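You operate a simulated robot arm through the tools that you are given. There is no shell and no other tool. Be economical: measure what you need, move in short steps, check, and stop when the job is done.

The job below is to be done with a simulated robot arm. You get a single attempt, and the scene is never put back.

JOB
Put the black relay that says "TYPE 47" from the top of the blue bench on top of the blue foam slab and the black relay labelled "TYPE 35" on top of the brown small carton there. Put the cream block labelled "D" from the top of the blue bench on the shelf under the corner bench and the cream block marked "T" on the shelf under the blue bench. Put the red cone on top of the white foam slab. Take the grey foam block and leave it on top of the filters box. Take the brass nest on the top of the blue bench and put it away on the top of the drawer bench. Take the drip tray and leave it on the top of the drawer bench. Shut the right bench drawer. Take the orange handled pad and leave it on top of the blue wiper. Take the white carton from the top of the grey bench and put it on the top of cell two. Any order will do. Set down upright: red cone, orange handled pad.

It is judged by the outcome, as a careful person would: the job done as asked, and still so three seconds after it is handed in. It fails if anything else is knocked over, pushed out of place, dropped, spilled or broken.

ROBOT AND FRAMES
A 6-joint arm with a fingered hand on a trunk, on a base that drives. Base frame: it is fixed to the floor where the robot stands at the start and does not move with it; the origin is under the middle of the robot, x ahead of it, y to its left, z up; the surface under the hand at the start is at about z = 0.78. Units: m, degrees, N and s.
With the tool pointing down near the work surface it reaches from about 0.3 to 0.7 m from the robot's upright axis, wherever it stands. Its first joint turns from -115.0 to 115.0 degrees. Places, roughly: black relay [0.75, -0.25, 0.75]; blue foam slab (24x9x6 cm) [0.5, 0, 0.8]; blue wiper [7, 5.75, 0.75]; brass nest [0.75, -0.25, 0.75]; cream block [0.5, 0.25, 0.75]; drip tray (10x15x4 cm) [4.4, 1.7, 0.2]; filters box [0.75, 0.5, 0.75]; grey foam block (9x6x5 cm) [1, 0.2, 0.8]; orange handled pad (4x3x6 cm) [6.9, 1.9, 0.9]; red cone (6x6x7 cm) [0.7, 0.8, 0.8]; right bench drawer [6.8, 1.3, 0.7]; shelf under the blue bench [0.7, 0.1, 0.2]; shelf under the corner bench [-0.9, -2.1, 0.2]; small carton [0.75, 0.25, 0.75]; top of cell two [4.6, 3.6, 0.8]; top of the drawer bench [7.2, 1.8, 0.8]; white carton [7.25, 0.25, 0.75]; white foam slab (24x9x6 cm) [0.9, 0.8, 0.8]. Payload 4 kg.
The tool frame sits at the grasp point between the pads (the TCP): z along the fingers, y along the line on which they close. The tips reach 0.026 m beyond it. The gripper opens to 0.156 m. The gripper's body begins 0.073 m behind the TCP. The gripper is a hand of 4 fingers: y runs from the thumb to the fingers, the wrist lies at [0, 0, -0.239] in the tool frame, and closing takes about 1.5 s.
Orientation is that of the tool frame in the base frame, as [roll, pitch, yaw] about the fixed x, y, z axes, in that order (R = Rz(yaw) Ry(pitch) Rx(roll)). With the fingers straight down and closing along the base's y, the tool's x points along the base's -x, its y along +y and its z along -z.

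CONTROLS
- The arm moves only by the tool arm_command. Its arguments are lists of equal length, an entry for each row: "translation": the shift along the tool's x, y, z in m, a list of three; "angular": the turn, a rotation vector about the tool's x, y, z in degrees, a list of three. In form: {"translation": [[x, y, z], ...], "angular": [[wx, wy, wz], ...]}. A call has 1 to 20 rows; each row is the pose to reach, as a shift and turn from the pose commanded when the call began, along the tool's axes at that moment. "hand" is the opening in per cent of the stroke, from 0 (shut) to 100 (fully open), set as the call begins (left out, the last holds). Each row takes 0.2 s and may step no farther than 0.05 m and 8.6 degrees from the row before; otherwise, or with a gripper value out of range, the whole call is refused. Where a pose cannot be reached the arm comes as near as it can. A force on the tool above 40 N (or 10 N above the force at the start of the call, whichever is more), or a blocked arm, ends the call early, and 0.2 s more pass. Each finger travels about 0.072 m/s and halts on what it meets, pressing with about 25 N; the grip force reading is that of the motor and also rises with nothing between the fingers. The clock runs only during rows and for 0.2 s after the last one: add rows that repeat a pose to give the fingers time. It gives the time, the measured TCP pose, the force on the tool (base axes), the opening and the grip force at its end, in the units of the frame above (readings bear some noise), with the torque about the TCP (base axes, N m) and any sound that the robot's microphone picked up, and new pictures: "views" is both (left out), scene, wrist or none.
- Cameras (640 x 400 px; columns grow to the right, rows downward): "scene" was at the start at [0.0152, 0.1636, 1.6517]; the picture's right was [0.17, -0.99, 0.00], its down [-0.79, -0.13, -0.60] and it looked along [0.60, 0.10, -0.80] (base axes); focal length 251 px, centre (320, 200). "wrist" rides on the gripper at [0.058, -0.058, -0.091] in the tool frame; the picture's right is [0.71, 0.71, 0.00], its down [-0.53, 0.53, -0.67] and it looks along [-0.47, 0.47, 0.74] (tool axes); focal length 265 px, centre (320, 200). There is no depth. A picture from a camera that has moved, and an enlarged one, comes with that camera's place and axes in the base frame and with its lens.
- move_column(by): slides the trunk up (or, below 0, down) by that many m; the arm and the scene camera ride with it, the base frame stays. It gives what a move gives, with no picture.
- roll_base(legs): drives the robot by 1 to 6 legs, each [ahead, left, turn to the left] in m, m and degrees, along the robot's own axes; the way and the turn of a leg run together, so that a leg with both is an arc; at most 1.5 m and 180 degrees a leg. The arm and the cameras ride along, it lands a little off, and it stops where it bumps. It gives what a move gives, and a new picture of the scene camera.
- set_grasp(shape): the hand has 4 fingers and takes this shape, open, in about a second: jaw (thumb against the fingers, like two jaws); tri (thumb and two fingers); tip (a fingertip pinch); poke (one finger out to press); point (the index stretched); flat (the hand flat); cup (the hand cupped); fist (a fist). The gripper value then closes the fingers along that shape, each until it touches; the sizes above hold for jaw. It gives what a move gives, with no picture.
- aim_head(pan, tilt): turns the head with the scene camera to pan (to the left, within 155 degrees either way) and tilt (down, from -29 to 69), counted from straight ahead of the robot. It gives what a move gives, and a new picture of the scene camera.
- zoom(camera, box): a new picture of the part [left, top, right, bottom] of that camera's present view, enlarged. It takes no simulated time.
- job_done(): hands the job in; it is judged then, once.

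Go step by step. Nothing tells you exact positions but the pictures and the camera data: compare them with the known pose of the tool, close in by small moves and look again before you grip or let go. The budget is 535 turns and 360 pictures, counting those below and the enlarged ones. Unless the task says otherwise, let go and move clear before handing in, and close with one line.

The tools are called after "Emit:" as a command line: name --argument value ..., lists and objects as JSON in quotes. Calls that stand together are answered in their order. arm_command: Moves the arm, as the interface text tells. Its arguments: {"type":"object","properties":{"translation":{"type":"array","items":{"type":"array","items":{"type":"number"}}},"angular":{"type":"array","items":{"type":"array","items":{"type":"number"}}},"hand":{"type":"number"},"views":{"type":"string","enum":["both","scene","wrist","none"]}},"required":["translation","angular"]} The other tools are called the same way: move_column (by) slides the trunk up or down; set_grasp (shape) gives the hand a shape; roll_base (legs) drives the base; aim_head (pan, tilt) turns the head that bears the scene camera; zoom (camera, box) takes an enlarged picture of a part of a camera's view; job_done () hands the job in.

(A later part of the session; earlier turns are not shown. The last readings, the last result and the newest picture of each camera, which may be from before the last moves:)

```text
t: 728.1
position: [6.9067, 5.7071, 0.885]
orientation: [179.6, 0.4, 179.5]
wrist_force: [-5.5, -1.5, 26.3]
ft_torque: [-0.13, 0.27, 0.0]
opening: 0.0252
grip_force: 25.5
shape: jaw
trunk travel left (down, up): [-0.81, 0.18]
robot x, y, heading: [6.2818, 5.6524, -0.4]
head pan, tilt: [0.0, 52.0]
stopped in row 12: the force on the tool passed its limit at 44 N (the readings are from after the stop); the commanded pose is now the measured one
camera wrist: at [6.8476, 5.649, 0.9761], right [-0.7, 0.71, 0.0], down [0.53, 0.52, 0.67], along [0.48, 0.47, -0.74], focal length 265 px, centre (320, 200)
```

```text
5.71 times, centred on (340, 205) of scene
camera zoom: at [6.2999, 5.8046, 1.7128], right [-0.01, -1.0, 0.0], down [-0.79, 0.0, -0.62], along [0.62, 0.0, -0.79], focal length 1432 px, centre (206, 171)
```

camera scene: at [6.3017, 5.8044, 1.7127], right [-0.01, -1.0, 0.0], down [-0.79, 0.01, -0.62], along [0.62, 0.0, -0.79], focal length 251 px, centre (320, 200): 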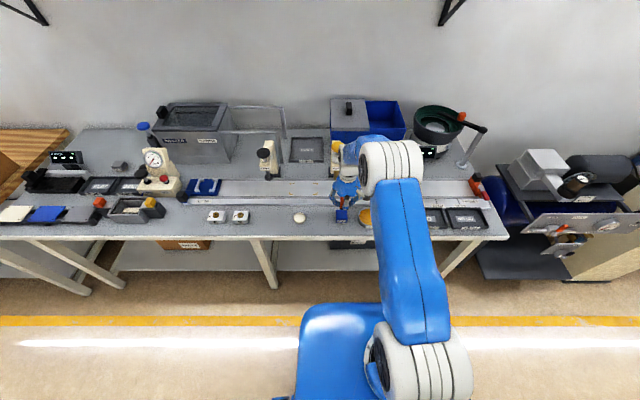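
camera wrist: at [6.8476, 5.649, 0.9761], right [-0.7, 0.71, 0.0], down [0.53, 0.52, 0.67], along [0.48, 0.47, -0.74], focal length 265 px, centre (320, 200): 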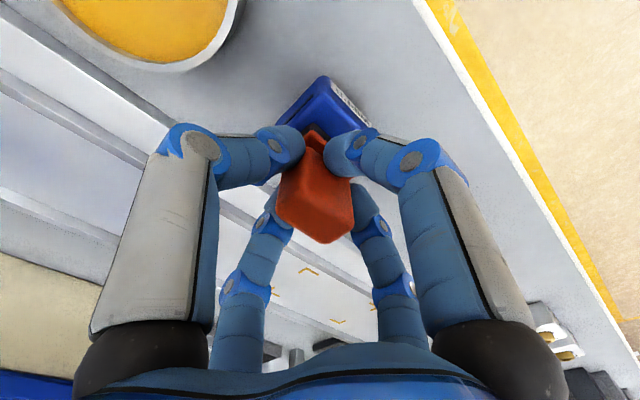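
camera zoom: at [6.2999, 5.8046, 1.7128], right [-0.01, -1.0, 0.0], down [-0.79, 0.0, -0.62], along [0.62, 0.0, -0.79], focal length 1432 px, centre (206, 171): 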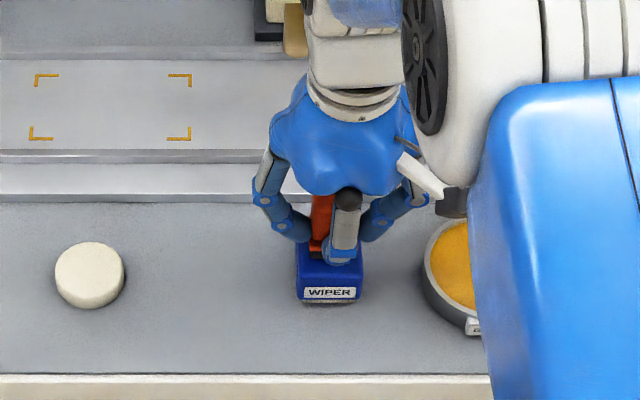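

Contact made, but the pad sits about 1.3 cm too far in +x and 0.5 cm in +y. Lift slightly, correct, and check.

Emit:
arm_command --translation '[[0, 0, -0.01], [0, 0, -0.02], [0.007, -0.003, -0.02], [0.013, -0.005, -0.02], [0.013, -0.005, -0.02]]' --angular '[[0, 0, 0], [0, 0, 0], [0, 0, 0], [0, 0, 0], [0, 0, 0]]' --views "wrist"

Emit:
zoom --camera "scene" --box '[320, 185, 360, 230]'

Emit:
zoom --camera "wrist" --box '[250, 40, 400, 160]'

```text
t: 729.3
position: [6.8918, 5.7014, 0.9004]
orientation: [179.7, 0.0, 179.5]
wrist_force: [0.7, 0.5, -0.5]
ft_torque: [-0.02, 0.01, -0.01]
opening: 0.0253
grip_force: 25.0
shape: jaw
trunk travel left (down, up): [-0.81, 0.18]
robot x, y, heading: [6.2821, 5.654, -0.3]
head pan, tilt: [0.0, 52.0]
camera wrist: at [6.8336, 5.6432, 0.9922], right [-0.7, 0.71, 0.0], down [0.53, 0.52, 0.67], along [0.48, 0.47, -0.74], focal length 265 px, centre (320, 200)
```

wrist: 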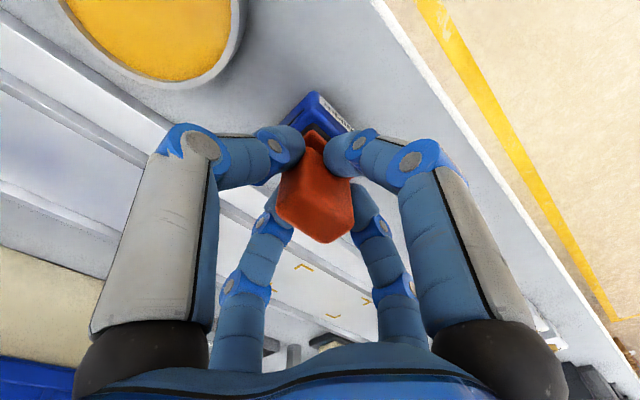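

```text
8.89 times, centred on (340, 208) of scene
camera zoom: at [6.3024, 5.8046, 1.7127], right [-0.01, -1.0, 0.0], down [-0.79, 0.0, -0.62], along [0.62, 0.0, -0.79], focal length 2228 px, centre (142, 133)
```

zoom: 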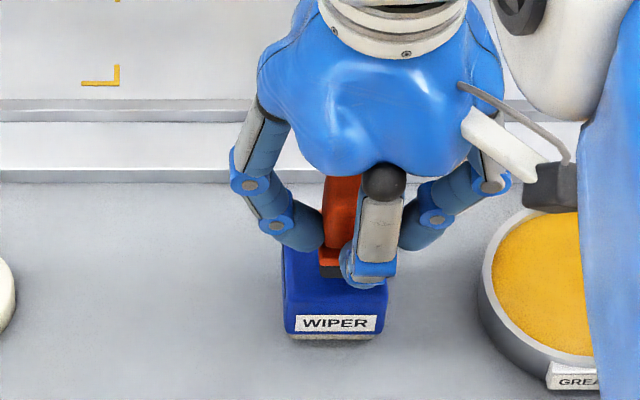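

```text
3.33 times, centred on (325, 100) of wrist
camera zoom: at [6.8336, 5.6432, 0.9922], right [-0.7, 0.71, 0.0], down [0.53, 0.52, 0.67], along [0.48, 0.47, -0.74], focal length 885 px, centre (303, 533)
```

zoom: 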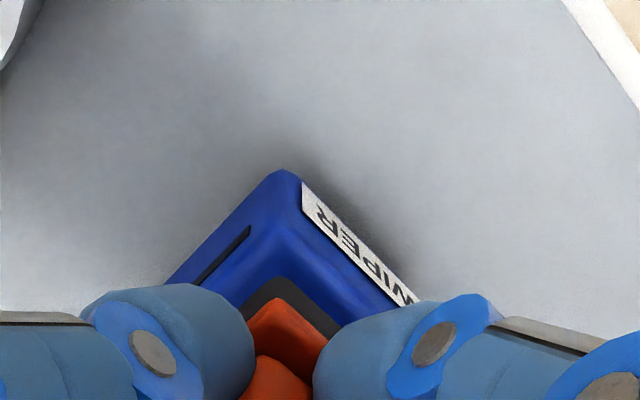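

The pad is now almost centred; a fine shift of about (+5,+4) mm, then lower to contact.

Emit:
arm_command --translation '[[-0.005, 0.004, 0], [-0.005, 0.004, 0.005], [-0.005, 0.004, 0.008], [-0.005, 0.004, 0.01], [-0.005, 0.004, 0.012], [-0.005, 0.004, 0.014], [-0.005, 0.004, 0.016]]' --angular '[[0, 0, 0], [0, 0, 0], [0, 0, 0], [0, 0, 0], [0, 0, 0], [0, 0, 0], [0, 0, 0]]' --views "wrist"

Emit:
zoom --camera "scene" --box '[320, 185, 360, 230]'

Emit:
zoom --camera "wrist" --box '[250, 40, 400, 160]'

```text
t: 730.9
position: [6.8976, 5.7058, 0.8847]
orientation: [179.7, 0.1, 179.5]
wrist_force: [-0.4, -0.1, 0.1]
ft_torque: [-0.01, -0.02, -0.05]
opening: 0.0252
grip_force: 24.9
shape: jaw
trunk travel left (down, up): [-0.81, 0.18]
robot x, y, heading: [6.2853, 5.6522, -0.5]
head pan, tilt: [0.0, 52.0]
camera wrist: at [6.8384, 5.648, 0.9768], right [-0.7, 0.71, 0.0], down [0.53, 0.52, 0.67], along [0.48, 0.47, -0.74], focal length 265 px, centre (320, 200)
```

wrist: 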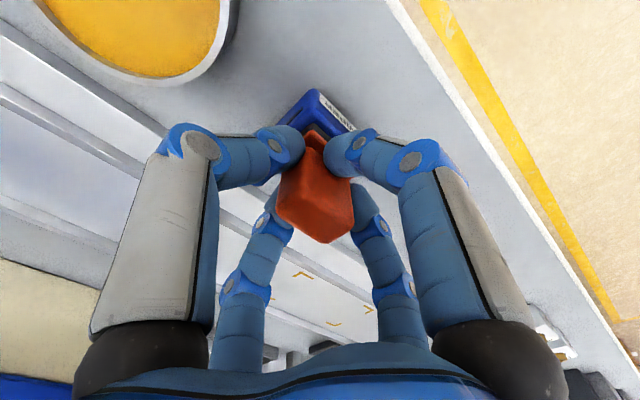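

```text
8.89 times, centred on (340, 208) of scene
camera zoom: at [6.3008, 5.8045, 1.7127], right [-0.01, -1.0, 0.0], down [-0.79, 0.0, -0.62], along [0.62, 0.0, -0.79], focal length 2228 px, centre (142, 133)
```

zoom: 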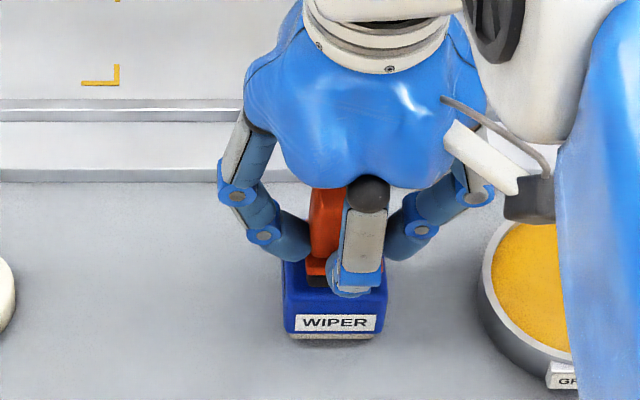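

```text
3.33 times, centred on (325, 100) of wrist
camera zoom: at [6.8384, 5.648, 0.9768], right [-0.7, 0.71, 0.0], down [0.53, 0.52, 0.67], along [0.48, 0.47, -0.74], focal length 885 px, centre (303, 533)
```

zoom: 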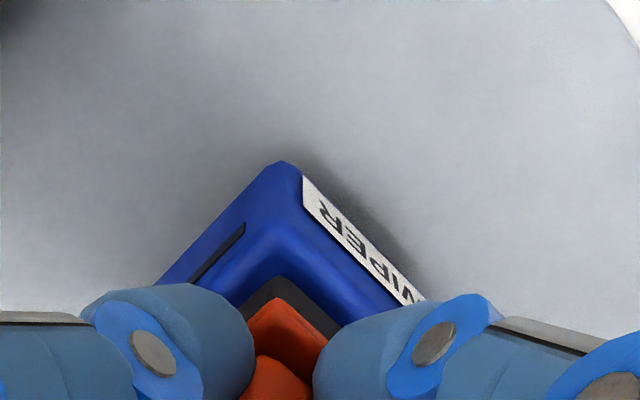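

The pad's visible corner is inside the wiper top with margins on all sides. Lower the last millimetres.

Emit:
arm_command --translation '[[0, 0, 0.002], [0, 0, 0.004], [0, 0, 0.006], [0, 0, 0.008]]' --angular '[[0, 0, 0], [0, 0, 0], [0, 0, 0], [0, 0, 0]]' --views "none"

```text
t: 731.9
position: [6.9011, 5.7056, 0.8855]
orientation: [179.5, 0.9, 179.4]
wrist_force: [-5.8, -1.6, 24.4]
ft_torque: [-0.09, 0.34, 0.02]
opening: 0.0253
grip_force: 24.7
shape: jaw
trunk travel left (down, up): [-0.81, 0.18]
robot x, y, heading: [6.2867, 5.6529, -0.3]
head pan, tilt: [0.0, 52.0]
stopped in row 4: the force on the tool passed its limit at 43 N (the readings are from after the stop); the commanded pose is now the measured one
```

Emit:
arm_command --translation '[[0.002, 0, -0.0015], [0.002, 0, -0.0015], [0.002, 0, -0.0015], [0.002, 0, -0.0015], [0.002, 0, -0.0015], [0.002, 0, -0.0015], [0.002, 0, -0.0015], [0.002, 0, -0.02], [0.002, 0, -0.06], [0.002, 0, -0.1], [0.002, 0, -0.15], [0.002, 0, -0.2]]' --angular '[[0, 0.8, 0], [0, 0.8, 0], [0, 0.8, 0], [0, 0.8, 0], [0, 0.8, 0], [0, 0.8, 0], [0, 0.8, 0], [0, 0.8, 0], [0, 0.8, 0], [0, 0.8, 0], [0, 0.8, 0], [0, 0.8, 0]]' --hand 45 --views "both"

Emit:
zoom --camera "scene" --box '[320, 185, 360, 230]'

Emit:
zoom --camera "wrist" --box '[250, 20, 400, 140]'

```text
t: 734.5
position: [6.8975, 5.7043, 1.08]
orientation: [179.7, -0.5, 179.6]
wrist_force: [-0.1, 0.7, -1.0]
ft_torque: [0.02, -0.01, -0.01]
opening: 0.0698
grip_force: 0.1
shape: jaw
trunk travel left (down, up): [-0.81, 0.18]
robot x, y, heading: [6.285, 5.6554, -0.4]
head pan, tilt: [0.0, 52.0]
camera scene: at [6.3001, 5.8047, 1.7126], right [-0.01, -1.0, 0.0], down [-0.79, 0.0, -0.62], along [0.62, 0.0, -0.79], focal length 251 px, centre (320, 200)
camera wrist: at [6.8397, 5.6458, 1.1718], right [-0.7, 0.71, 0.01], down [0.53, 0.52, 0.67], along [0.47, 0.47, -0.74], focal length 265 px, centre (320, 200)
```

scene: 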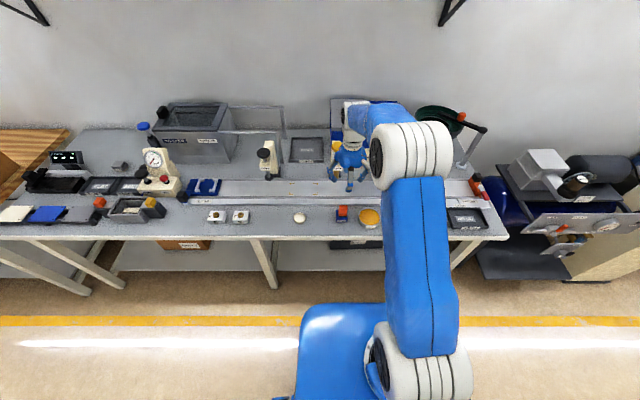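
wrist: 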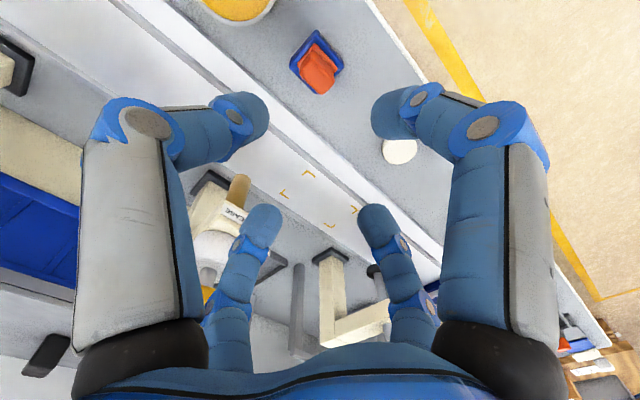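

```text
8.89 times, centred on (340, 208) of scene
camera zoom: at [6.3001, 5.8047, 1.7126], right [-0.01, -1.0, 0.0], down [-0.79, 0.0, -0.62], along [0.62, 0.0, -0.79], focal length 2228 px, centre (142, 133)
```

zoom: 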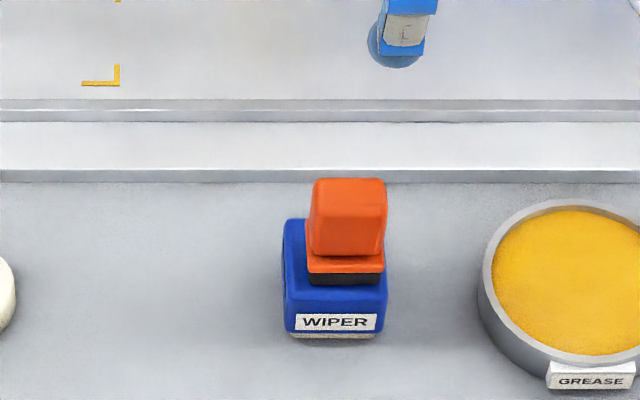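

```text
3.33 times, centred on (325, 80) of wrist
camera zoom: at [6.8397, 5.6458, 1.1718], right [-0.7, 0.71, 0.01], down [0.53, 0.52, 0.67], along [0.47, 0.47, -0.74], focal length 885 px, centre (303, 600)
```

zoom: 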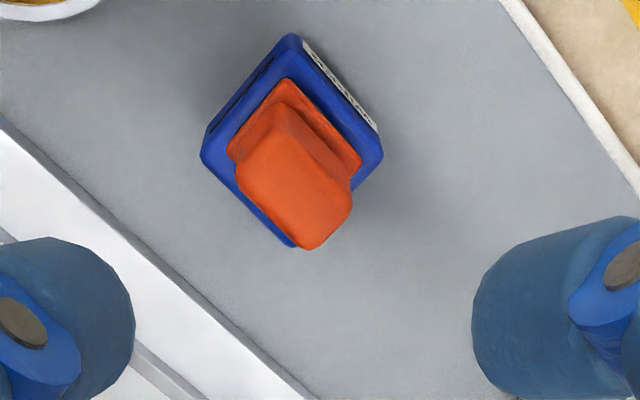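

The pad stands upright on the wiper. Next, the white carton on the grey bench (7.25,0.25): back off and drive down the aisle.

Emit:
arm_command --translation '[[0.04, 0, 0], [0.08, 0, 0], [0.12, 0, 0], [0.16, 0, 0], [0.18, 0, 0]]' --angular '[[0, 0, 0], [0, 0, 0], [0, 0, 0], [0, 0, 0], [0, 0, 0]]' --hand 95 --views "none"

Emit:
roll_base --legs '[[-0.35, 0, 0], [0, -1.5, 0], [0, -1.5, 0], [0, -1.5, 0], [0, -0.75, 0]]'

Emit:
aim_head --pan 0 --tilt 40

```text
t: 735.6
position: [6.7176, 5.7067, 1.0803]
orientation: [179.7, -0.5, 179.5]
wrist_force: [0.1, 0.2, -0.6]
ft_torque: [-0.01, 0.0, -0.03]
opening: 0.148
grip_force: 0.0
shape: jaw
trunk travel left (down, up): [-0.81, 0.18]
robot x, y, heading: [6.282, 5.6518, -0.2]
head pan, tilt: [0.0, 52.0]
```

```text
t: 806.8
position: [6.1421, 0.4135, 1.0812]
orientation: [179.6, -0.3, 175.9]
wrist_force: [-0.7, 0.7, 0.9]
ft_torque: [0.01, 0.01, -0.01]
opening: 0.1482
grip_force: 0.0
shape: jaw
trunk travel left (down, up): [-0.81, 0.18]
robot x, y, heading: [5.7078, 0.3881, -4.0]
head pan, tilt: [0.0, 52.0]
camera scene: at [5.7333, 0.5362, 1.7127], right [-0.07, -1.0, 0.0], down [-0.79, 0.05, -0.62], along [0.61, -0.04, -0.79], focal length 251 px, centre (320, 200)
```

scene: 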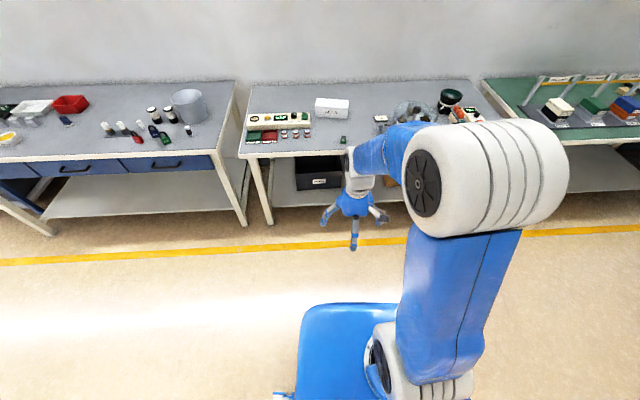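

```text
t: 807.5
position: [6.1418, 0.4138, 1.081]
orientation: [179.7, -0.3, 176.0]
wrist_force: [-0.3, -0.5, -0.9]
ft_torque: [-0.02, 0.03, -0.01]
opening: 0.1478
grip_force: 0.1
shape: jaw
trunk travel left (down, up): [-0.81, 0.18]
robot x, y, heading: [5.7048, 0.3838, -3.8]
head pan, tilt: [0.0, 40.0]
camera scene: at [5.7429, 0.5356, 1.7295], right [-0.07, -1.0, 0.0], down [-0.64, 0.04, -0.77], along [0.76, -0.05, -0.64], focal length 251 px, centre (320, 200)
```

scene: 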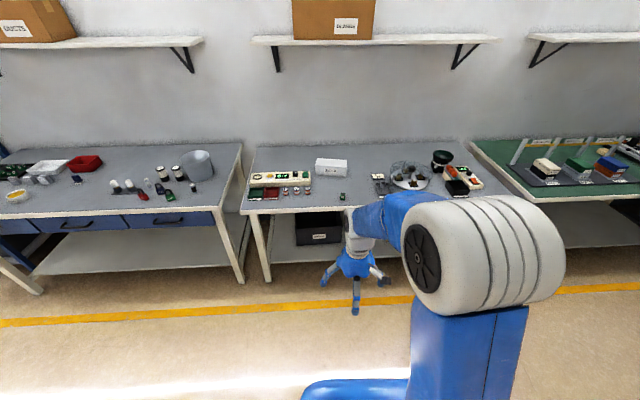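

Emit:
zoom --camera "scene" --box '[240, 140, 400, 220]'

```text
4.00 times, centred on (320, 180) of scene
camera zoom: at [5.7429, 0.5356, 1.7295], right [-0.07, -1.0, 0.0], down [-0.64, 0.04, -0.77], along [0.76, -0.05, -0.64], focal length 1002 px, centre (320, 280)
```

zoom: 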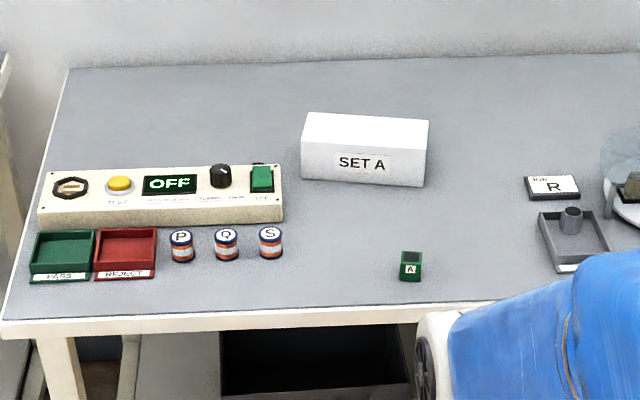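

The white carton "SET A" is about 20 cm long and 9 cm deep — the four-finger cross would foul its ends. I look at the other hand shapes.

Emit:
set_grasp --shape "tip"

Emit:
arm_command --translation '[[0, 0, 0]]' --angular '[[0, 0, 0]]' --hand 100 --views "wrist"

Emit:
set_grasp --shape "tri"

Emit:
arm_command --translation '[[0, 0, 0]]' --angular '[[0, 0, 0]]' --hand 100 --views "wrist"

Emit:
set_grasp --shape "jaw"

Emit:
arm_command --translation '[[0, 0, 0]]' --angular '[[0, 0, 0]]' --hand 100 --views "wrist"

```text
t: 808.4
position: [6.1431, 0.4132, 1.0812]
orientation: [179.7, -0.4, 175.9]
wrist_force: [-0.3, -0.2, 0.4]
ft_torque: [-0.01, 0.02, 0.0]
opening: 0.1563
grip_force: 0.0
shape: tip
trunk travel left (down, up): [-0.81, 0.18]
robot x, y, heading: [5.7066, 0.3846, -3.7]
head pan, tilt: [0.0, 40.0]
```

```text
t: 808.8
position: [6.1408, 0.4118, 1.081]
orientation: [179.7, -0.4, 175.9]
wrist_force: [0.2, -0.2, -1.0]
ft_torque: [-0.01, 0.02, -0.01]
opening: 0.1557
grip_force: 0.1
shape: tip
trunk travel left (down, up): [-0.81, 0.18]
robot x, y, heading: [5.7074, 0.3871, -3.9]
head pan, tilt: [0.0, 40.0]
camera wrist: at [6.0803, 0.3585, 1.1729], right [-0.66, 0.76, 0.01], down [0.57, 0.48, 0.67], along [0.5, 0.44, -0.74], focal length 265 px, centre (320, 200)
```

wrist: 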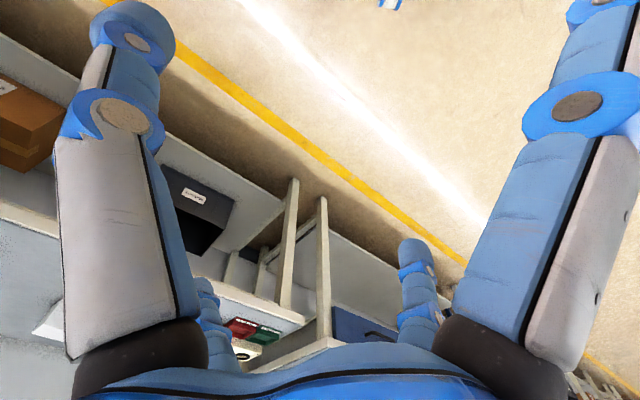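

```text
t: 809.7
position: [6.1414, 0.4132, 1.0816]
orientation: [179.7, -0.3, 175.9]
wrist_force: [0.5, 1.0, -0.8]
ft_torque: [-0.01, 0.01, -0.01]
opening: 0.1561
grip_force: 0.0
shape: tri
trunk travel left (down, up): [-0.81, 0.18]
robot x, y, heading: [5.7062, 0.3874, -3.9]
head pan, tilt: [0.0, 40.0]
```

```text
t: 810.1
position: [6.1416, 0.4131, 1.0819]
orientation: [179.7, -0.2, 175.9]
wrist_force: [0.6, 0.2, -0.9]
ft_torque: [-0.03, -0.02, 0.03]
opening: 0.1559
grip_force: 0.1
shape: tri
trunk travel left (down, up): [-0.81, 0.18]
robot x, y, heading: [5.7018, 0.388, -3.7]
head pan, tilt: [0.0, 40.0]
camera wrist: at [6.0804, 0.3585, 1.1729], right [-0.66, 0.76, 0.01], down [0.57, 0.48, 0.67], along [0.5, 0.44, -0.74], focal length 265 px, centre (320, 200)
```

wrist: 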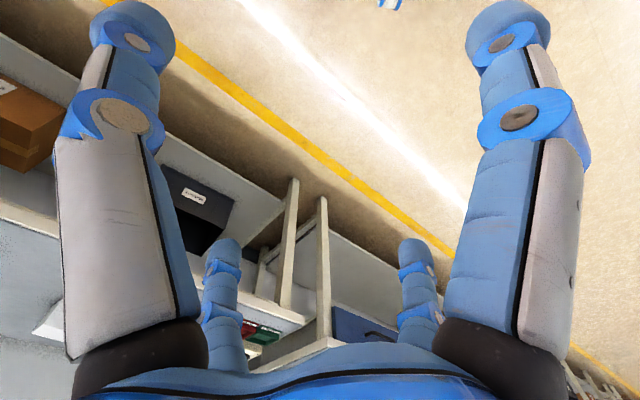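

```text
t: 811.0
position: [6.1411, 0.4128, 1.0809]
orientation: [179.7, -0.3, 176.0]
wrist_force: [1.0, 0.6, -1.0]
ft_torque: [0.02, 0.0, -0.01]
opening: 0.1559
grip_force: 0.0
shape: jaw
trunk travel left (down, up): [-0.81, 0.18]
robot x, y, heading: [5.7049, 0.3847, -4.0]
head pan, tilt: [0.0, 40.0]
```

```text
t: 811.4
position: [6.1417, 0.4124, 1.0809]
orientation: [179.7, -0.3, 175.9]
wrist_force: [-1.3, -0.5, 0.0]
ft_torque: [0.01, 0.03, 0.02]
opening: 0.1558
grip_force: 0.0
shape: jaw
trunk travel left (down, up): [-0.81, 0.18]
robot x, y, heading: [5.7034, 0.3853, -3.6]
head pan, tilt: [0.0, 40.0]
camera wrist: at [6.0803, 0.3585, 1.1729], right [-0.66, 0.76, 0.01], down [0.57, 0.48, 0.67], along [0.5, 0.44, -0.74], focal length 265 px, centre (320, 200)
```

wrist: 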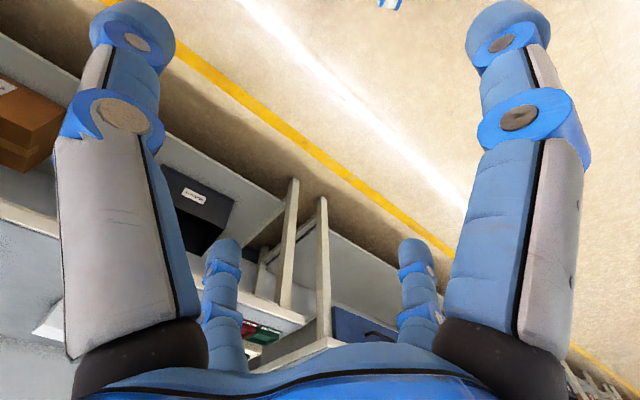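

In "tip" the thumb and opposite finger pinch while the two side fingers splay out. I check that from the scene camera.

Emit:
set_grasp --shape "tip"

Emit:
zoom --camera "scene" --box '[300, 190, 420, 330]'

Emit:
arm_command --translation '[[0, 0, 0], [0, 0, 0], [0, 0, 0], [0, 0, 0], [0, 0, 0]]' --angular '[[0, 0, 0], [0, 0, 0], [0, 0, 0], [0, 0, 0], [0, 0, 0]]' --hand 40 --views "wrist"

Emit:
zoom --camera "scene" --box '[300, 190, 420, 330]'

```text
t: 812.3
position: [6.1419, 0.4114, 1.0808]
orientation: [179.8, -0.3, 175.8]
wrist_force: [-0.2, -0.8, -0.6]
ft_torque: [0.01, 0.01, 0.02]
opening: 0.1558
grip_force: 0.1
shape: tip
trunk travel left (down, up): [-0.81, 0.18]
robot x, y, heading: [5.7036, 0.3845, -3.8]
head pan, tilt: [0.0, 40.0]
```

```text
2.86 times, centred on (360, 260) of scene
camera zoom: at [5.7429, 0.5355, 1.7295], right [-0.07, -1.0, 0.0], down [-0.64, 0.04, -0.77], along [0.76, -0.05, -0.64], focal length 716 px, centre (206, 29)
```

zoom: 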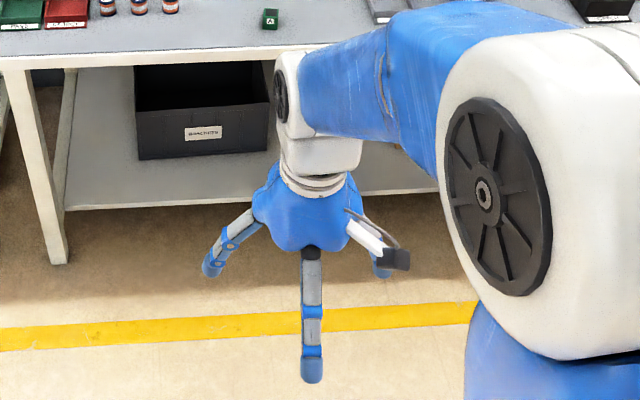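

```text
t: 813.5
position: [6.1424, 0.4133, 1.0807]
orientation: [179.7, -0.2, 175.9]
wrist_force: [-1.6, 0.2, 0.2]
ft_torque: [0.03, 0.02, -0.02]
opening: 0.0628
grip_force: 0.0
shape: tip
trunk travel left (down, up): [-0.81, 0.18]
robot x, y, heading: [5.7036, 0.3902, -3.9]
head pan, tilt: [0.0, 40.0]
camera wrist: at [6.0803, 0.3585, 1.1729], right [-0.66, 0.76, 0.01], down [0.57, 0.48, 0.67], along [0.5, 0.44, -0.74], focal length 265 px, centre (320, 200)
```

wrist: 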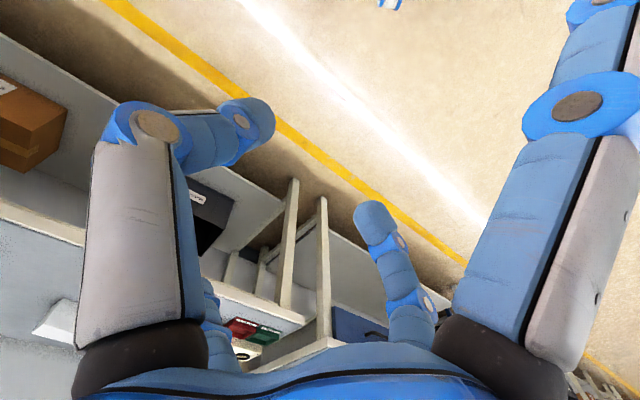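

```text
2.86 times, centred on (360, 260) of scene
camera zoom: at [5.7429, 0.5355, 1.7295], right [-0.07, -1.0, 0.0], down [-0.64, 0.04, -0.77], along [0.76, -0.05, -0.64], focal length 716 px, centre (206, 29)
```

zoom: 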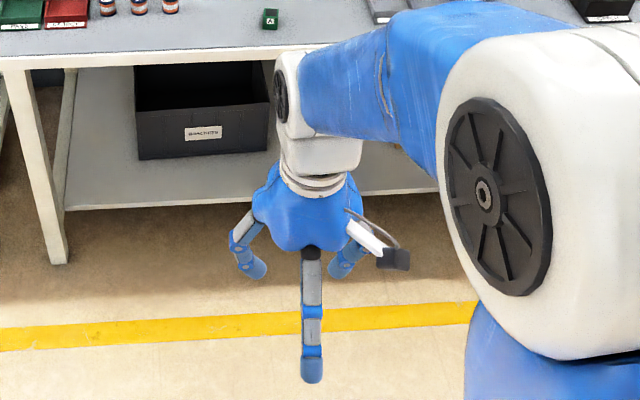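

In "tip" the side fingers stay splayed at roughly 10 cm radius, which about clears the carton's ends. I restore jaw for now, drive up and look closely at the carton with the wrist camera.

Emit:
roll_base --legs '[[0, 0, 3.9], [0.66, 0, 0]]'

Emit:
arm_command --translation '[[-0.04, 0, -0.02], [-0.08, 0, -0.04], [-0.12, 0, -0.06], [-0.15, 0, -0.08], [-0.15, 0, -0.08]]' --angular '[[0, 0, 0], [0, 0, 0], [0, 0, 0], [0, 0, 0], [0, 0, 0]]' --hand 100

```text
t: 822.9
position: [6.7878, 0.4383, 1.0808]
orientation: [179.7, -0.3, 179.6]
wrist_force: [-0.3, -0.2, 0.0]
ft_torque: [0.01, -0.04, -0.03]
opening: 0.0626
grip_force: 0.0
shape: tip
trunk travel left (down, up): [-0.81, 0.18]
robot x, y, heading: [6.3604, 0.3821, -0.1]
head pan, tilt: [0.0, 40.0]
camera scene: at [6.3819, 0.5344, 1.7297], right [0.0, -1.0, 0.0], down [-0.64, 0.0, -0.77], along [0.77, 0.0, -0.64], focal length 251 px, centre (320, 200)
```

scene: 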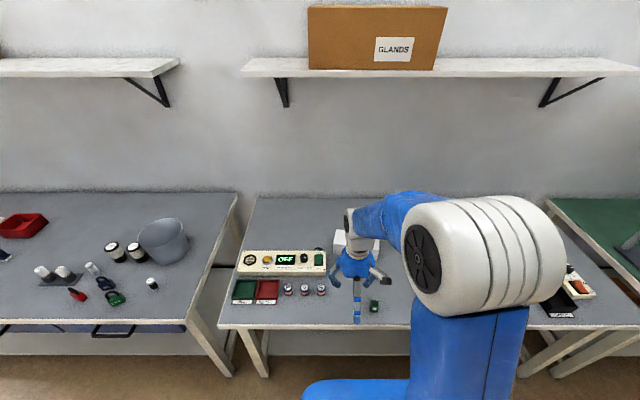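

```text
t: 824.1
position: [6.9381, 0.4365, 1.1585]
orientation: [179.7, -0.3, 179.6]
wrist_force: [0.1, -0.1, 0.0]
ft_torque: [-0.02, -0.02, 0.02]
opening: 0.1561
grip_force: 0.1
shape: tip
trunk travel left (down, up): [-0.81, 0.18]
robot x, y, heading: [6.3564, 0.3853, -0.4]
head pan, tilt: [0.0, 40.0]
camera scene: at [6.3812, 0.5365, 1.7295], right [0.0, -1.0, 0.0], down [-0.64, 0.0, -0.77], along [0.77, 0.0, -0.64], focal length 251 px, centre (320, 200)
camera wrist: at [6.8804, 0.3785, 1.2513], right [-0.7, 0.71, 0.01], down [0.53, 0.52, 0.67], along [0.47, 0.47, -0.74], focal length 265 px, centre (320, 200)
```

scene: 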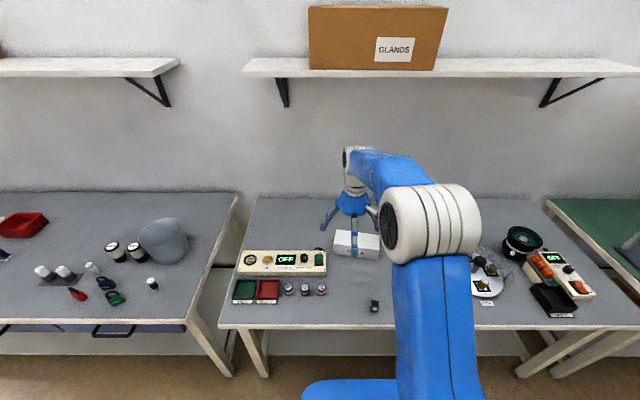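
wrist: 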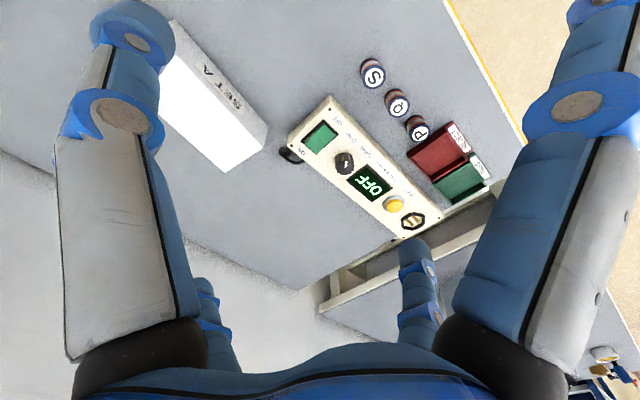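

Emit:
zoom --camera "scene" --box '[310, 200, 410, 280]'

Emit:
zoom --camera "wrist" --box '[120, 0, 320, 200]'

```text
5.00 times, centred on (360, 240) of scene
camera zoom: at [6.3812, 0.5365, 1.7295], right [0.0, -1.0, 0.0], down [-0.64, 0.0, -0.77], along [0.77, 0.0, -0.64], focal length 1253 px, centre (120, 0)
```

zoom: 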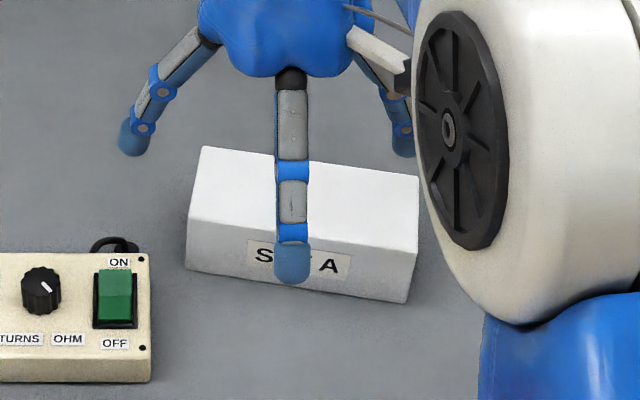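

```text
2.00 times, centred on (220, 100) of wrist
camera zoom: at [6.8804, 0.3785, 1.2513], right [-0.7, 0.71, 0.01], down [0.53, 0.52, 0.67], along [0.47, 0.47, -0.74], focal length 531 px, centre (520, 400)
```

zoom: 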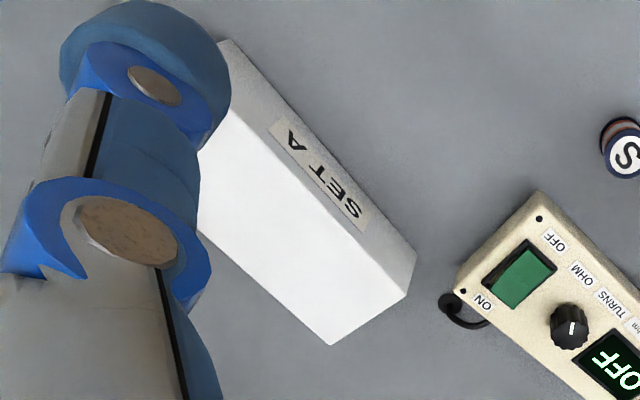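

Carton: 20×9×6.5 cm, centre (7.133,0.367), long axis 11° off y, top z≈0.865. Roll ahead 9 cm, turn the hand so the pinch spans the 9 cm side.

Emit:
roll_base --legs '[[0.09, 0, 0]]'

Emit:
arm_command --translation '[[-0.01, -0.007, 0], [-0.02, -0.014, 0], [-0.03, -0.021, 0], [-0.04, -0.028, 0], [-0.05, -0.035, 0], [-0.06, -0.042, 0], [-0.07, -0.049, 0], [-0.08, -0.056, 0.03], [-0.09, -0.063, 0.06], [-0.1, -0.07, 0.1], [-0.103, -0.07, 0.14], [-0.103, -0.07, 0.14]]' --angular '[[0, 0, -8], [0, 0, -16], [0, 0, -24], [0, 0, -32], [0, 0, -40], [0, 0, -48], [0, 0, -56], [0, 0, -64], [0, 0, -72], [0, 0, -79.4], [0, 0, -79.4], [0, 0, -79.4]]'

Emit:
zoom --camera "scene" --box '[300, 200, 420, 300]'

```text
t: 825.9
position: [7.0277, 0.4368, 1.1584]
orientation: [179.7, -0.2, 179.6]
wrist_force: [-0.6, 0.5, 1.0]
ft_torque: [-0.02, 0.0, 0.0]
opening: 0.156
grip_force: 0.0
shape: tip
trunk travel left (down, up): [-0.81, 0.18]
robot x, y, heading: [6.4491, 0.3867, -0.1]
head pan, tilt: [0.0, 40.0]
camera scene: at [6.4741, 0.5376, 1.7294], right [-0.01, -1.0, 0.0], down [-0.64, 0.0, -0.77], along [0.77, 0.0, -0.64], focal length 251 px, centre (320, 200)
```

scene: 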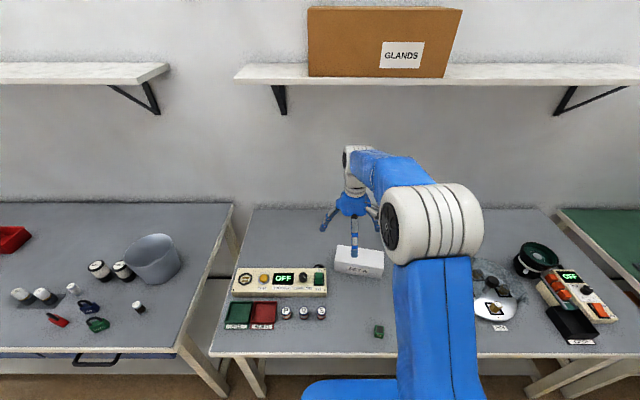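

```text
t: 828.5
position: [7.1287, 0.3658, 1.0191]
orientation: [179.7, 0.4, -101.1]
wrist_force: [-1.0, 0.3, 0.6]
ft_torque: [0.0, -0.02, -0.02]
opening: 0.1561
grip_force: 0.1
shape: tip
trunk travel left (down, up): [-0.81, 0.18]
robot x, y, heading: [6.4514, 0.3877, -0.4]
head pan, tilt: [0.0, 40.0]
camera scene: at [6.4745, 0.535, 1.7296], right [-0.01, -1.0, 0.0], down [-0.64, 0.0, -0.77], along [0.77, 0.0, -0.64], focal length 251 px, centre (320, 200)
camera wrist: at [7.1752, 0.2969, 1.1103], right [-0.83, -0.56, 0.0], down [-0.41, 0.61, 0.67], along [-0.38, 0.56, -0.74], focal length 265 px, centre (320, 200)
```

scene: 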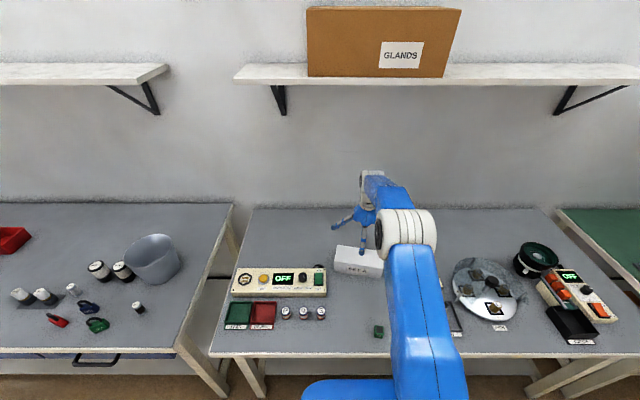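
wrist: 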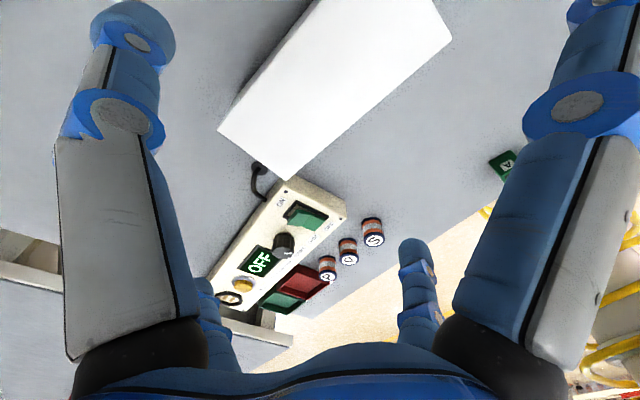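

```text
4.00 times, centred on (360, 250) of scene
camera zoom: at [6.4745, 0.535, 1.7296], right [-0.01, -1.0, 0.0], down [-0.64, 0.0, -0.77], along [0.77, 0.0, -0.64], focal length 1002 px, centre (160, 0)
```

zoom: 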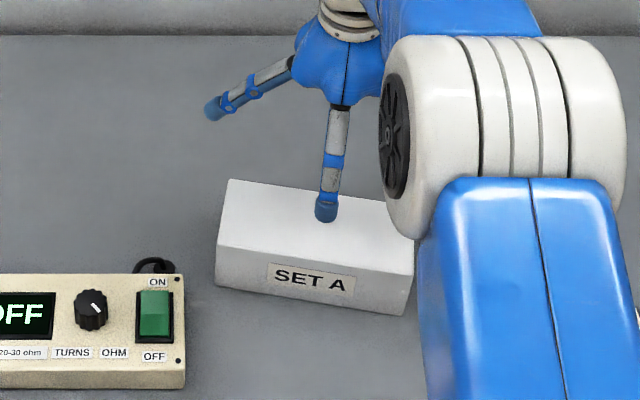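

The splayed fingers' tips sit above TCP level and beyond the ends, so a deeper grip is fine. Descend to z≈0.853 and pinch.

Emit:
arm_command --translation '[[0, 0, 0.04], [0, 0, 0.08], [0, 0, 0.12], [0, 0, 0.15], [0, 0, 0.166], [0, 0, 0.166]]' --angular '[[0, 0, 0], [0, 0, 0], [0, 0, 0], [0, 0, 0], [0, 0, 0], [0, 0, 0]]' --views "wrist"

Emit:
zoom --camera "scene" --box '[300, 200, 420, 300]'

```text
t: 829.9
position: [7.1299, 0.368, 0.8559]
orientation: [-180.0, 0.4, -101.0]
wrist_force: [1.9, -3.3, 25.7]
ft_torque: [-1.37, 0.24, 0.18]
opening: 0.156
grip_force: 0.1
shape: tip
trunk travel left (down, up): [-0.81, 0.18]
robot x, y, heading: [6.449, 0.3827, 0.1]
head pan, tilt: [0.0, 40.0]
camera wrist: at [7.1752, 0.2991, 0.9476], right [-0.83, -0.56, -0.01], down [-0.42, 0.61, 0.67], along [-0.37, 0.56, -0.74], focal length 265 px, centre (320, 200)
```

wrist: 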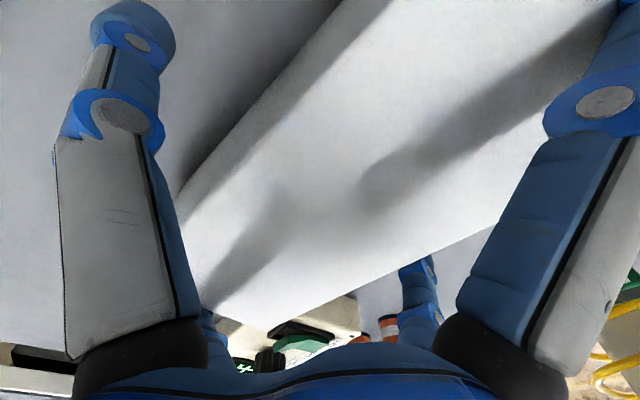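

```text
4.00 times, centred on (360, 250) of scene
camera zoom: at [6.4725, 0.5351, 1.73], right [-0.01, -1.0, 0.0], down [-0.64, 0.0, -0.77], along [0.77, 0.0, -0.64], focal length 1002 px, centre (160, 0)
```

zoom: 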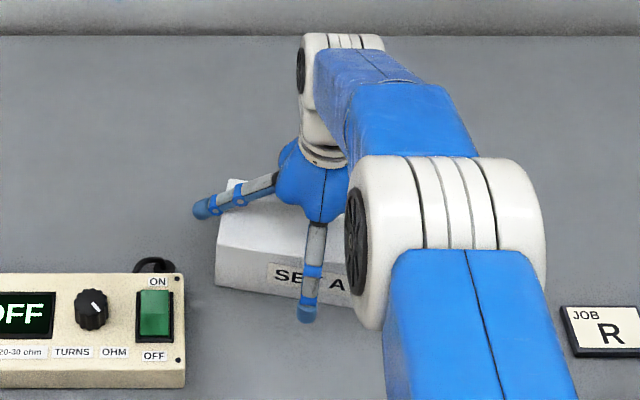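

The splayed fingers touch the carton top, so I rise 8 mm and pinch there.

Emit:
arm_command --translation '[[0, 0, -0.008], [0, 0, -0.008]]' --angular '[[0, 0, 0], [0, 0, 0]]' --views "none"

Emit:
arm_command --translation '[[0, 0, 0], [0, 0, 0], [0, 0, 0], [0, 0, 0], [0, 0, 0], [0, 0, 0], [0, 0, 0]]' --angular '[[0, 0, 0], [0, 0, 0], [0, 0, 0], [0, 0, 0], [0, 0, 0], [0, 0, 0], [0, 0, 0]]' --hand 0 --views "wrist"

```text
t: 830.5
position: [7.1279, 0.3674, 0.8595]
orientation: [179.6, 0.3, -101.1]
wrist_force: [2.5, -1.6, 5.1]
ft_torque: [-0.18, 0.05, 0.05]
opening: 0.1558
grip_force: 0.1
shape: tip
trunk travel left (down, up): [-0.81, 0.18]
robot x, y, heading: [6.447, 0.3832, -0.3]
head pan, tilt: [0.0, 40.0]
```

```text
t: 832.1
position: [7.1286, 0.368, 0.8585]
orientation: [179.6, 0.2, -101.0]
wrist_force: [-1.1, 0.6, 0.4]
ft_torque: [-0.09, -0.02, 0.02]
opening: 0.0827
grip_force: 24.8
shape: tip
trunk travel left (down, up): [-0.81, 0.18]
robot x, y, heading: [6.4467, 0.3859, -0.5]
head pan, tilt: [0.0, 40.0]
camera wrist: at [7.1756, 0.2995, 0.9506], right [-0.83, -0.56, 0.0], down [-0.41, 0.61, 0.67], along [-0.38, 0.56, -0.74], focal length 265 px, centre (320, 200)
```

wrist: 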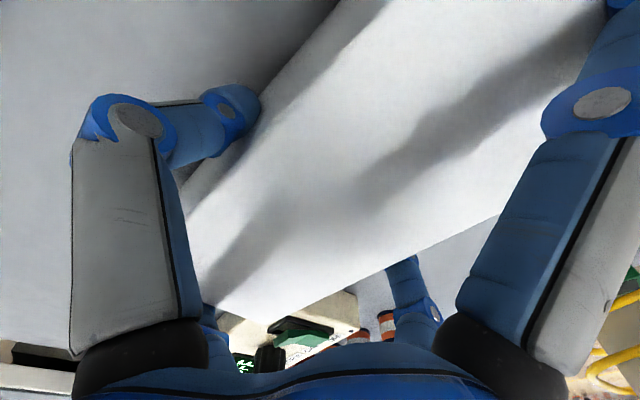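

Gripped at 8.3 cm. Lift gently and check.

Emit:
arm_command --translation '[[0, 0, -0.01], [0, 0, -0.02], [0, 0, -0.04], [0, 0, -0.06], [0, 0, -0.06]]' --angular '[[0, 0, 0], [0, 0, 0], [0, 0, 0], [0, 0, 0], [0, 0, 0]]'

Emit:
zoom --camera "scene" --box '[300, 200, 420, 300]'

```text
t: 833.3
position: [7.1315, 0.3651, 0.9185]
orientation: [179.7, 0.3, -101.0]
wrist_force: [0.3, 0.0, -3.8]
ft_torque: [-0.01, -0.02, -0.03]
opening: 0.0829
grip_force: 25.2
shape: tip
trunk travel left (down, up): [-0.81, 0.18]
robot x, y, heading: [6.4495, 0.3866, -0.6]
head pan, tilt: [0.0, 40.0]
camera scene: at [6.4778, 0.5355, 1.7295], right [-0.01, -1.0, 0.0], down [-0.64, 0.0, -0.77], along [0.77, 0.0, -0.64], focal length 251 px, centre (320, 200)
camera wrist: at [7.1771, 0.2965, 1.0101], right [-0.83, -0.56, 0.0], down [-0.41, 0.61, 0.67], along [-0.38, 0.56, -0.74], focal length 265 px, centre (320, 200)
```

scene: 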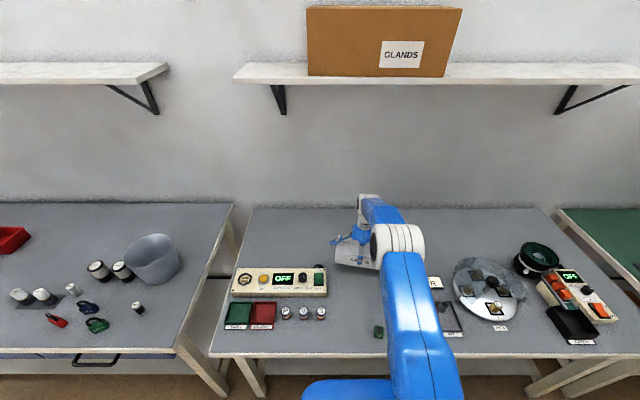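
wrist: 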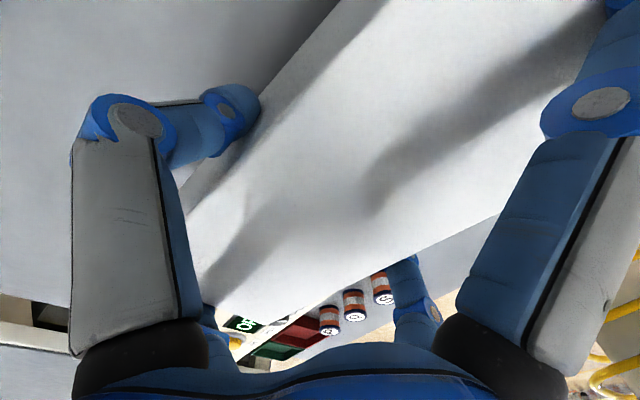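

```text
4.00 times, centred on (360, 250) of scene
camera zoom: at [6.4778, 0.5355, 1.7295], right [-0.01, -1.0, 0.0], down [-0.64, 0.0, -0.77], along [0.77, 0.0, -0.64], focal length 1002 px, centre (160, 0)
```

zoom: 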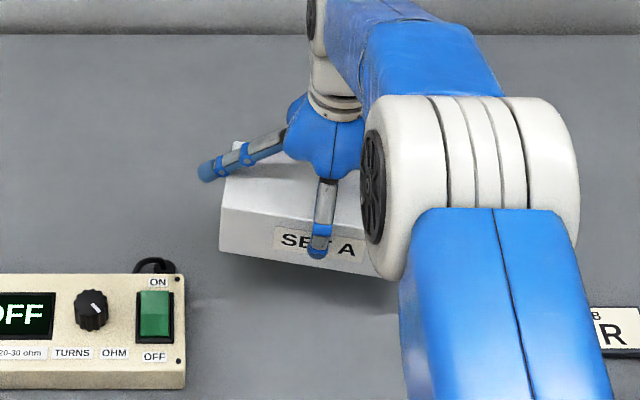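

Carton held level. Raise and tuck, then drive to opposite cell two (4.6,3.6) and turn to face it.

Emit:
arm_command --translation '[[0, 0, -0.04], [0, 0, -0.08], [0, 0, -0.12], [0, 0, -0.16], [0, 0, -0.2], [0.008, 0.04, -0.2], [0.016, 0.08, -0.2], [0.024, 0.12, -0.2], [0.032, 0.16, -0.2], [0.04, 0.2, -0.2], [0.046, 0.235, -0.2]]' --angular '[[0, 0, 0], [0, 0, 0], [0, 0, 0], [0, 0, 0], [0, 0, 0], [0, 0, 0], [0, 0, 0], [0, 0, 0], [0, 0, 0], [0, 0, 0], [0, 0, 0]]' --views "none"

Emit:
roll_base --legs '[[-0.45, 0, 0], [0, 1.5, 0], [0, 1.5, 0], [0, 0.2, 0], [0, 0, 180]]'

Emit:
aim_head --pan 0 --tilt 25

```text
t: 835.7
position: [6.8902, 0.367, 1.1235]
orientation: [179.8, 0.2, -100.9]
wrist_force: [0.4, -0.3, -4.4]
ft_torque: [0.0, -0.05, -0.01]
opening: 0.083
grip_force: 25.2
shape: tip
trunk travel left (down, up): [-0.81, 0.18]
robot x, y, heading: [6.4491, 0.3816, -0.7]
head pan, tilt: [0.0, 40.0]
```

```text
t: 901.8
position: [5.5111, 3.5633, 1.1218]
orientation: [179.5, 0.3, 81.7]
wrist_force: [0.1, 0.4, -4.0]
ft_torque: [0.01, 0.02, 0.0]
opening: 0.0826
grip_force: 25.1
shape: tip
trunk travel left (down, up): [-0.81, 0.18]
robot x, y, heading: [5.9586, 3.571, -177.5]
head pan, tilt: [0.0, 40.0]
camera scene: at [5.9362, 3.4156, 1.7295], right [-0.04, 1.0, 0.0], down [0.64, 0.03, -0.77], along [-0.77, -0.03, -0.64], focal length 251 px, centre (320, 200)
```

scene: 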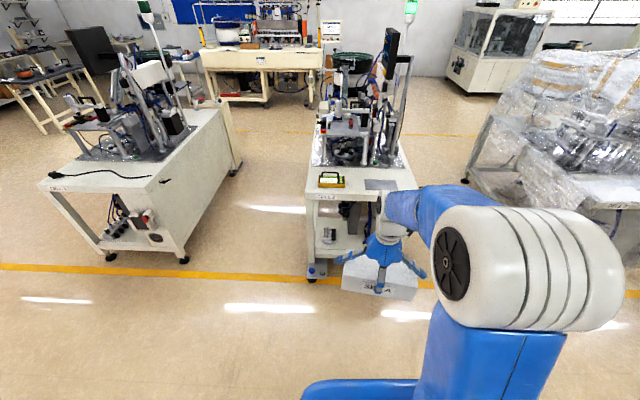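

```text
t: 902.5
position: [5.5104, 3.5632, 1.1223]
orientation: [179.6, 0.3, 81.6]
wrist_force: [-0.4, -0.1, -4.1]
ft_torque: [0.02, 0.01, -0.01]
opening: 0.0827
grip_force: 25.4
shape: tip
trunk travel left (down, up): [-0.81, 0.18]
robot x, y, heading: [5.9551, 3.5684, -177.6]
head pan, tilt: [0.0, 25.0]
camera scene: at [5.9289, 3.4152, 1.7528], right [-0.04, 1.0, 0.0], down [0.42, 0.02, -0.91], along [-0.91, -0.04, -0.42], focal length 251 px, centre (320, 200)
```

scene: 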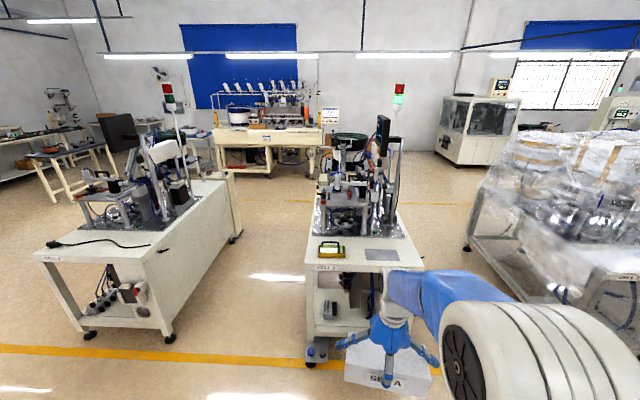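

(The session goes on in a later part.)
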